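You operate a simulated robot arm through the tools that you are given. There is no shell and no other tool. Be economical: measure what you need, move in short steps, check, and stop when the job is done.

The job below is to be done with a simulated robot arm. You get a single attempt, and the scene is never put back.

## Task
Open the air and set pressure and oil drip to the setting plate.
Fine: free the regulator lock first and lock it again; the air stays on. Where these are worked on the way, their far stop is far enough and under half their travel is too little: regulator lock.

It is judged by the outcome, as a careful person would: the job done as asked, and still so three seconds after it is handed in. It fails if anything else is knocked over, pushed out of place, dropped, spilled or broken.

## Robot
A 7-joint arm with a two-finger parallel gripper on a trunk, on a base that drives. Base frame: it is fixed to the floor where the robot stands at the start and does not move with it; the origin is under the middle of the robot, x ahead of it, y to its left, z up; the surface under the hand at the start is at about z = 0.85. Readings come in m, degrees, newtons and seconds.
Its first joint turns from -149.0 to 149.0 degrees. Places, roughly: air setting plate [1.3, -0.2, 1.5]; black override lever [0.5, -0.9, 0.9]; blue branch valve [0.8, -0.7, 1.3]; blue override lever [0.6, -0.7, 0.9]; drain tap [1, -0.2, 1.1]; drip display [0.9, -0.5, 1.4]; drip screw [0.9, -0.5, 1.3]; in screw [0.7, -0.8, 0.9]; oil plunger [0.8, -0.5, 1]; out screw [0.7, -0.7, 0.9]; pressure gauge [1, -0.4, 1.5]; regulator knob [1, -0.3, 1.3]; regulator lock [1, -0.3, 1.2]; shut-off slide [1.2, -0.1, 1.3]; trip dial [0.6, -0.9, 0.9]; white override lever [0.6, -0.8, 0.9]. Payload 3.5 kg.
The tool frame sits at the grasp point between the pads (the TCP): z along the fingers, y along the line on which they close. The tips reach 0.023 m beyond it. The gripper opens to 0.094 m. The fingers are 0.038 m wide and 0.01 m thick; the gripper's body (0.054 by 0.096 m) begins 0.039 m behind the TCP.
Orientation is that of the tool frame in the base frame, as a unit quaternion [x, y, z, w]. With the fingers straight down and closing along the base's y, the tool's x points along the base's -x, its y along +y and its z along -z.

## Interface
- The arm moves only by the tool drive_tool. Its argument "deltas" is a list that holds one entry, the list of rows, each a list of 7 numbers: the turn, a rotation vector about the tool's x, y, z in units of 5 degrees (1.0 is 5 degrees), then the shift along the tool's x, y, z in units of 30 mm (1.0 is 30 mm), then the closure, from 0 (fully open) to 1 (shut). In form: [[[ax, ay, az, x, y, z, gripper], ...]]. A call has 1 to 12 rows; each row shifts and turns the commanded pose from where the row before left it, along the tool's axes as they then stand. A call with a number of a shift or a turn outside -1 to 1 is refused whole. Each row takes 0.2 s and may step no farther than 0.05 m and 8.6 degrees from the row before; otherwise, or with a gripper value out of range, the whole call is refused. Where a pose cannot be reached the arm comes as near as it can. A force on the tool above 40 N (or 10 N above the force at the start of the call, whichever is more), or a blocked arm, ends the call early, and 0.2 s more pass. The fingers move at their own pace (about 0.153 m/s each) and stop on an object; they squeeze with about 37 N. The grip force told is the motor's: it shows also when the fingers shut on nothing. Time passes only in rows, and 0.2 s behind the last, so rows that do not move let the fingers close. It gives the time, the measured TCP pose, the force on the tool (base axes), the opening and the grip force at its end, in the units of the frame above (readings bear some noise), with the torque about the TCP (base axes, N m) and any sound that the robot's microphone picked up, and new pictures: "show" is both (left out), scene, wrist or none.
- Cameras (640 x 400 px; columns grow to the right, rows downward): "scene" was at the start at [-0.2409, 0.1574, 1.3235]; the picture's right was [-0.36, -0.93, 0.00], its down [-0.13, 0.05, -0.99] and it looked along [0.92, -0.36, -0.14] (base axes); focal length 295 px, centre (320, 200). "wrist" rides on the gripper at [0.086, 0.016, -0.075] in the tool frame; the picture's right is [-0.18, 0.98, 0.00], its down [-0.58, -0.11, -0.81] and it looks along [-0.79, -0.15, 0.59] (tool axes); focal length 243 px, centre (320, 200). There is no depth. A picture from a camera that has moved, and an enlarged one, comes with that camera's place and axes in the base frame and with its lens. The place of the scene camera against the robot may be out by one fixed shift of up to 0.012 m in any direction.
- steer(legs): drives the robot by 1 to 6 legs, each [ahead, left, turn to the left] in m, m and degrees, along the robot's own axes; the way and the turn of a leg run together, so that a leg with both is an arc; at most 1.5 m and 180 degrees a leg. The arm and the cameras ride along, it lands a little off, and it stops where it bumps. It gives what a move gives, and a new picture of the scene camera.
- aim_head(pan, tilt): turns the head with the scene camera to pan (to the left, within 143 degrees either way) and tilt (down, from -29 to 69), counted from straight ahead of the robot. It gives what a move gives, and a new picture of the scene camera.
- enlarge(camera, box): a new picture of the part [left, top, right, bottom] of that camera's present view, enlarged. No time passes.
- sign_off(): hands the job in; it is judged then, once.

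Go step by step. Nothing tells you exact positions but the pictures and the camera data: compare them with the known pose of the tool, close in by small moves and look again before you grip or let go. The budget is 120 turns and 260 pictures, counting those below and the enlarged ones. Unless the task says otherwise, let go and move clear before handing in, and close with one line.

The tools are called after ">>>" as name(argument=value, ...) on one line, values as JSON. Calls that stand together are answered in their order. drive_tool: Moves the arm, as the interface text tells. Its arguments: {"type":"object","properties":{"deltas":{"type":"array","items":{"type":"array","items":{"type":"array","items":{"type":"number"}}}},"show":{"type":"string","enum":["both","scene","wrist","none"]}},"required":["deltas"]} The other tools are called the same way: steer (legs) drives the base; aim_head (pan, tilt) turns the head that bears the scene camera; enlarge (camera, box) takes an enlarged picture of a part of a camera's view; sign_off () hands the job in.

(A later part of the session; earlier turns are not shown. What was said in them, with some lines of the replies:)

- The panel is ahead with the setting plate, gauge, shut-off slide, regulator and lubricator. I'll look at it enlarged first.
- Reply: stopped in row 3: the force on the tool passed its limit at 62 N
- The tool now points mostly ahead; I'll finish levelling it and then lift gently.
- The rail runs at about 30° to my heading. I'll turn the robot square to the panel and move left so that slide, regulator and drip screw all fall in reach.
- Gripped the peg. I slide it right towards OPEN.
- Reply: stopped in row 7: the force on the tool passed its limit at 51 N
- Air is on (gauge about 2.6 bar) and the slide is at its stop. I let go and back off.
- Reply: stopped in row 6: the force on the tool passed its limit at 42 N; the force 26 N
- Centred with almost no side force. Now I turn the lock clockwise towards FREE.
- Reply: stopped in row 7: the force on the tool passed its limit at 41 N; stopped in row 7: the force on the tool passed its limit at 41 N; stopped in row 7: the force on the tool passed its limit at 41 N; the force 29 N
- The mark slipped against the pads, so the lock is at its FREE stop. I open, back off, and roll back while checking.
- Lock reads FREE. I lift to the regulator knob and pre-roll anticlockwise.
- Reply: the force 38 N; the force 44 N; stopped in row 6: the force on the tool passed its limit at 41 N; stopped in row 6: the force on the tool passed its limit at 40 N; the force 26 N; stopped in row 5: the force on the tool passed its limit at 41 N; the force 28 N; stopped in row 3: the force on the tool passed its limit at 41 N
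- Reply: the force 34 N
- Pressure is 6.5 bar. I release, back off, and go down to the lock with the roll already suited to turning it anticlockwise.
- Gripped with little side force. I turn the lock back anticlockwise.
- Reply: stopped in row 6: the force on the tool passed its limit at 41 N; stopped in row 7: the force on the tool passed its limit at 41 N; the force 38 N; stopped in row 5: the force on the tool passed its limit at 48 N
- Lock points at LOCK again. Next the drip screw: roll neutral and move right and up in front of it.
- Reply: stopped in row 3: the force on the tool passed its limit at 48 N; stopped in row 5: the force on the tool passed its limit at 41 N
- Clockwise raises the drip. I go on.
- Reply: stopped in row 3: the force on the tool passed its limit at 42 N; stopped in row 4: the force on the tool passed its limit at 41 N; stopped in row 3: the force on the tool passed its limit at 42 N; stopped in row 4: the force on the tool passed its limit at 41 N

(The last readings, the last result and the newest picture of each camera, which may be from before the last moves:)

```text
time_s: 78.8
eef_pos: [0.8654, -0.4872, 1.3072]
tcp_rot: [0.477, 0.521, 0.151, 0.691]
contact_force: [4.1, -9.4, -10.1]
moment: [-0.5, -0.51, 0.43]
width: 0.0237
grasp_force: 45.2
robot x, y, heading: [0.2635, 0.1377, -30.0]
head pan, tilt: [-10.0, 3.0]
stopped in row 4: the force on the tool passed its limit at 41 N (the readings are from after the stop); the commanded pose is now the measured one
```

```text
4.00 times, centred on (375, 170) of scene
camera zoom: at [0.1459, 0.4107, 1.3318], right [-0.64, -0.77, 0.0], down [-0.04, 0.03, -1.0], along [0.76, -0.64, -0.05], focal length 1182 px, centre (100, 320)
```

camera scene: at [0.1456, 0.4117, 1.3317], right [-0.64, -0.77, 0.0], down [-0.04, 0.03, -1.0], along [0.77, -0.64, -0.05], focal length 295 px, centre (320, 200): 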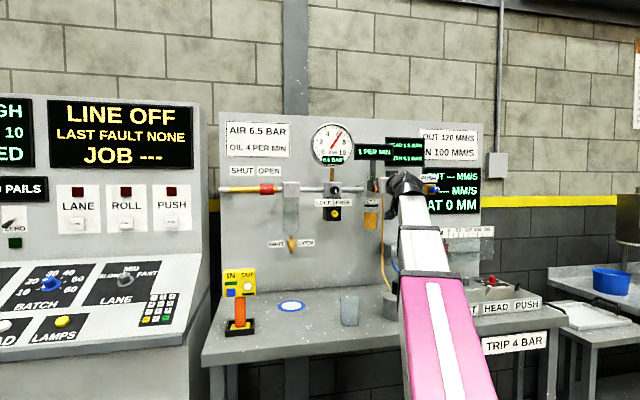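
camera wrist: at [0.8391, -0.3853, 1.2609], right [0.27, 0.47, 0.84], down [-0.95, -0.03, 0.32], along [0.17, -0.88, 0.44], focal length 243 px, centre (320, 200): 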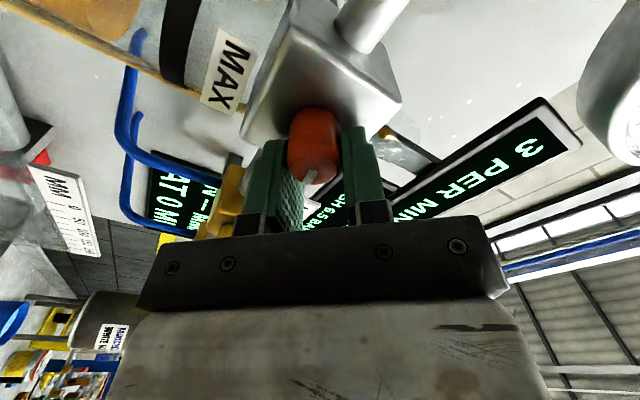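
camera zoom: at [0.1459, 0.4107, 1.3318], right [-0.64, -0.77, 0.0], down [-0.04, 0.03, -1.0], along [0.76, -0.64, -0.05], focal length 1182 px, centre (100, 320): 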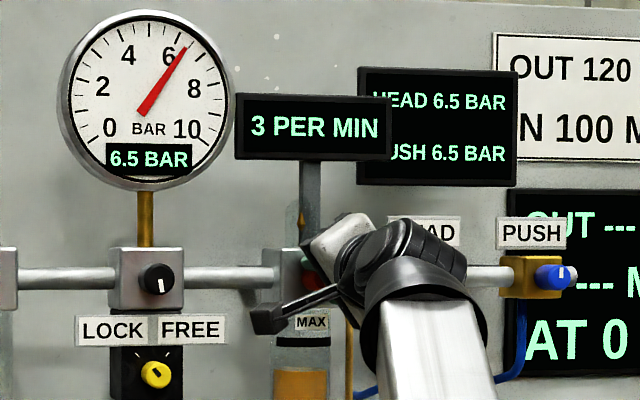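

>>> drive_tool(deltas=[[[0, 0, 0.5, 0, 0, 0, 1], [0, 0, 0.8, 0, 0, 0, 1], [0, 0, 0.5, 0, 0, 0, 1]]], show="none")

>>> enlarge(camera="scene", box=[320, 120, 430, 220])

```text
time_s: 79.8
eef_pos: [0.8663, -0.4889, 1.3066]
tcp_rot: [0.518, 0.483, 0.204, 0.676]
contact_force: [3.4, -9.6, -9.6]
moment: [-0.51, -0.56, 0.36]
width: 0.0236
grasp_force: 44.8
robot x, y, heading: [0.2618, 0.1435, -29.9]
head pan, tilt: [-10.0, 3.0]
stopped in row 3: the force on the tool passed its limit at 41 N (the readings are from after the stop); the commanded pose is now the measured one
```

```text
4.00 times, centred on (375, 170) of scene
camera zoom: at [0.1459, 0.4105, 1.3318], right [-0.64, -0.77, 0.0], down [-0.04, 0.03, -1.0], along [0.76, -0.64, -0.05], focal length 1182 px, centre (100, 320)
```

zoom: 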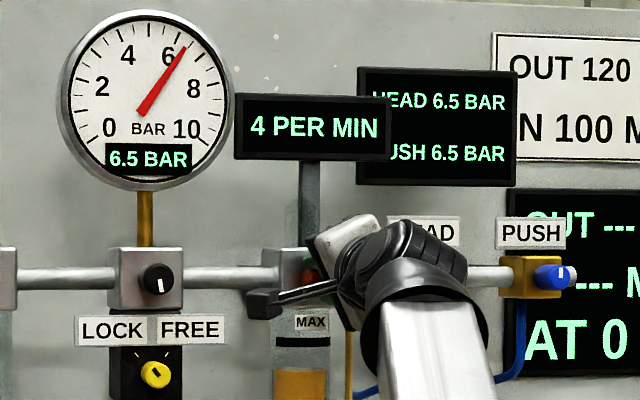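

>>> drive_tool(deltas=[[[0, 0, 0.5, 0, 0, 0, 1], [0, 0, 0.8, 0, 0, 0, 1]]], show="none")

>>> drive_tool(deltas=[[[0, 0, 0, 0, 0, 0, 0.6], [0, 0, 0, 0, 0, 0, 0.4], [0, 0, 0, 0, 0, -0.5, 0.2], [0, 0, 0, 0, 0, -0.9, 0], [0, 0, 0, 0, 0, -0.9, 0], [0, 0, 0, 0, 0, -0.7, 0], [0, 0, 0, 0, 0, -0.5, 0]]], show="wrist")

>>> enlarge(camera="scene", box=[320, 120, 430, 220])

```text
time_s: 80.4
eef_pos: [0.8653, -0.4893, 1.3048]
tcp_rot: [0.545, 0.453, 0.243, 0.662]
contact_force: [0.2, -18.2, -26.3]
moment: [-0.57, -0.08, 0.93]
width: 0.0236
grasp_force: 45.0
robot x, y, heading: [0.2653, 0.1389, -30.2]
head pan, tilt: [-10.0, 3.0]
```

```text
time_s: 82.0
eef_pos: [0.7746, -0.4332, 1.3066]
tcp_rot: [0.544, 0.452, 0.242, 0.664]
contact_force: [0.5, 1.0, -0.5]
moment: [0.02, 0.01, 0.03]
width: 0.0939
grasp_force: 0.0
robot x, y, heading: [0.268, 0.1418, -30.1]
head pan, tilt: [-10.0, 3.0]
camera wrist: at [0.7531, -0.3217, 1.2929], right [0.08, 0.14, 0.99], down [-0.99, -0.1, 0.09], along [0.11, -0.99, 0.13], focal length 243 px, centre (320, 200)
```

wrist: 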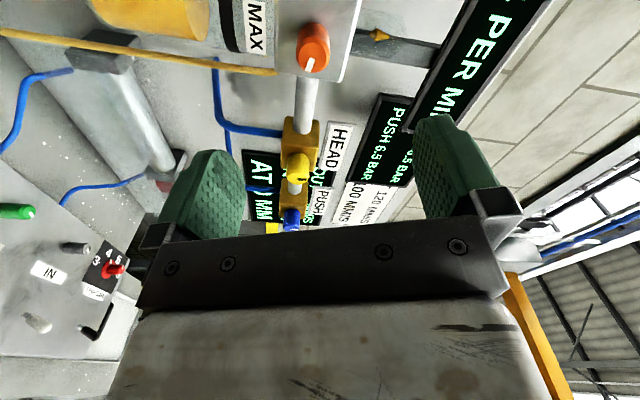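

```text
4.00 times, centred on (375, 170) of scene
camera zoom: at [0.1455, 0.4111, 1.3316], right [-0.64, -0.77, 0.0], down [-0.04, 0.03, -1.0], along [0.76, -0.64, -0.05], focal length 1182 px, centre (100, 320)
```

zoom: 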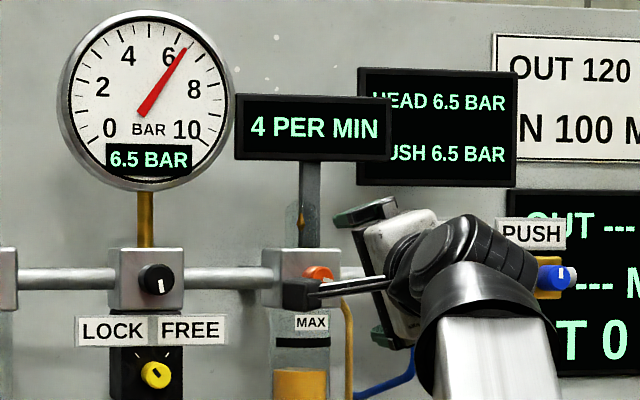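

All settings read right with the hand off. I back off a little more, wait, and check once more.

>>> drive_tool(deltas=[[[0, 0, 0, 0, 0, -0.6, 0], [0, 0, 0, 0, 0, -0.8, 0], [0, 0, 0, 0, 0, -0.6, 0], [0, 0, 0, 0, 0, 0, 0], [0, 0, 0, 0, 0, 0, 0], [0, 0, 0, 0, 0, 0, 0], [0, 0, 0, 0, 0, 0, 0], [0, 0, 0, 0, 0, 0, 0], [0, 0, 0, 0, 0, 0, 0], [0, 0, 0, 0, 0, 0, 0]]], show="scene")

>>> enlarge(camera="scene", box=[215, 110, 415, 235])

```text
time_s: 84.2
eef_pos: [0.7225, -0.4048, 1.3065]
tcp_rot: [0.544, 0.452, 0.243, 0.664]
contact_force: [0.0, 0.1, -0.3]
moment: [0.01, 0.0, -0.01]
width: 0.094
grasp_force: 0.2
robot x, y, heading: [0.259, 0.1399, -29.9]
head pan, tilt: [-10.0, 3.0]
camera scene: at [0.1455, 0.4112, 1.3316], right [-0.64, -0.77, 0.0], down [-0.04, 0.03, -1.0], along [0.76, -0.64, -0.05], focal length 295 px, centre (320, 200)
```

scene: 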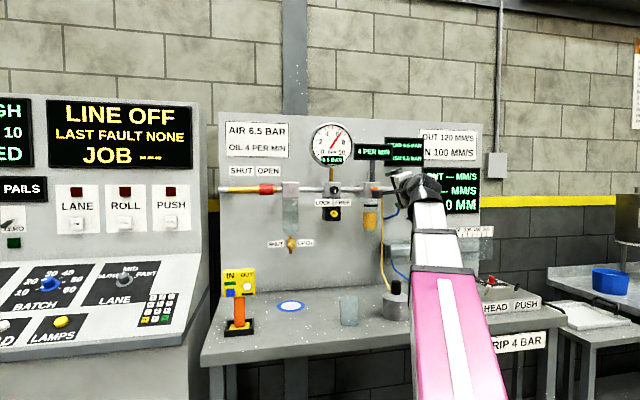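

```text
3.20 times, centred on (315, 172) of scene
camera zoom: at [0.1455, 0.4112, 1.3316], right [-0.64, -0.77, 0.0], down [-0.04, 0.03, -1.0], along [0.76, -0.64, -0.05], focal length 945 px, centre (336, 288)
```

zoom: 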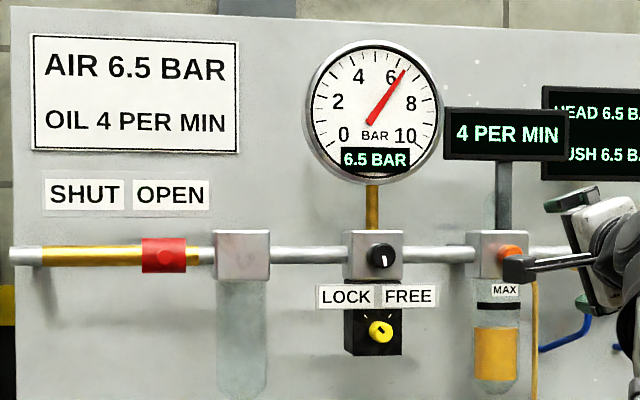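

Air is open, the gauge shows 6.5 bar, the drip shows 4 per min, the regulator lock is at LOCK, and the hand is clear. I hand it in.

>>> sign_off()

```text
The job is handed in.
```

The air is open and left on, set to the plate at 6.5 bar and 4 oil drips per minute, with the regulator lock freed for the adjustment and then locked again.
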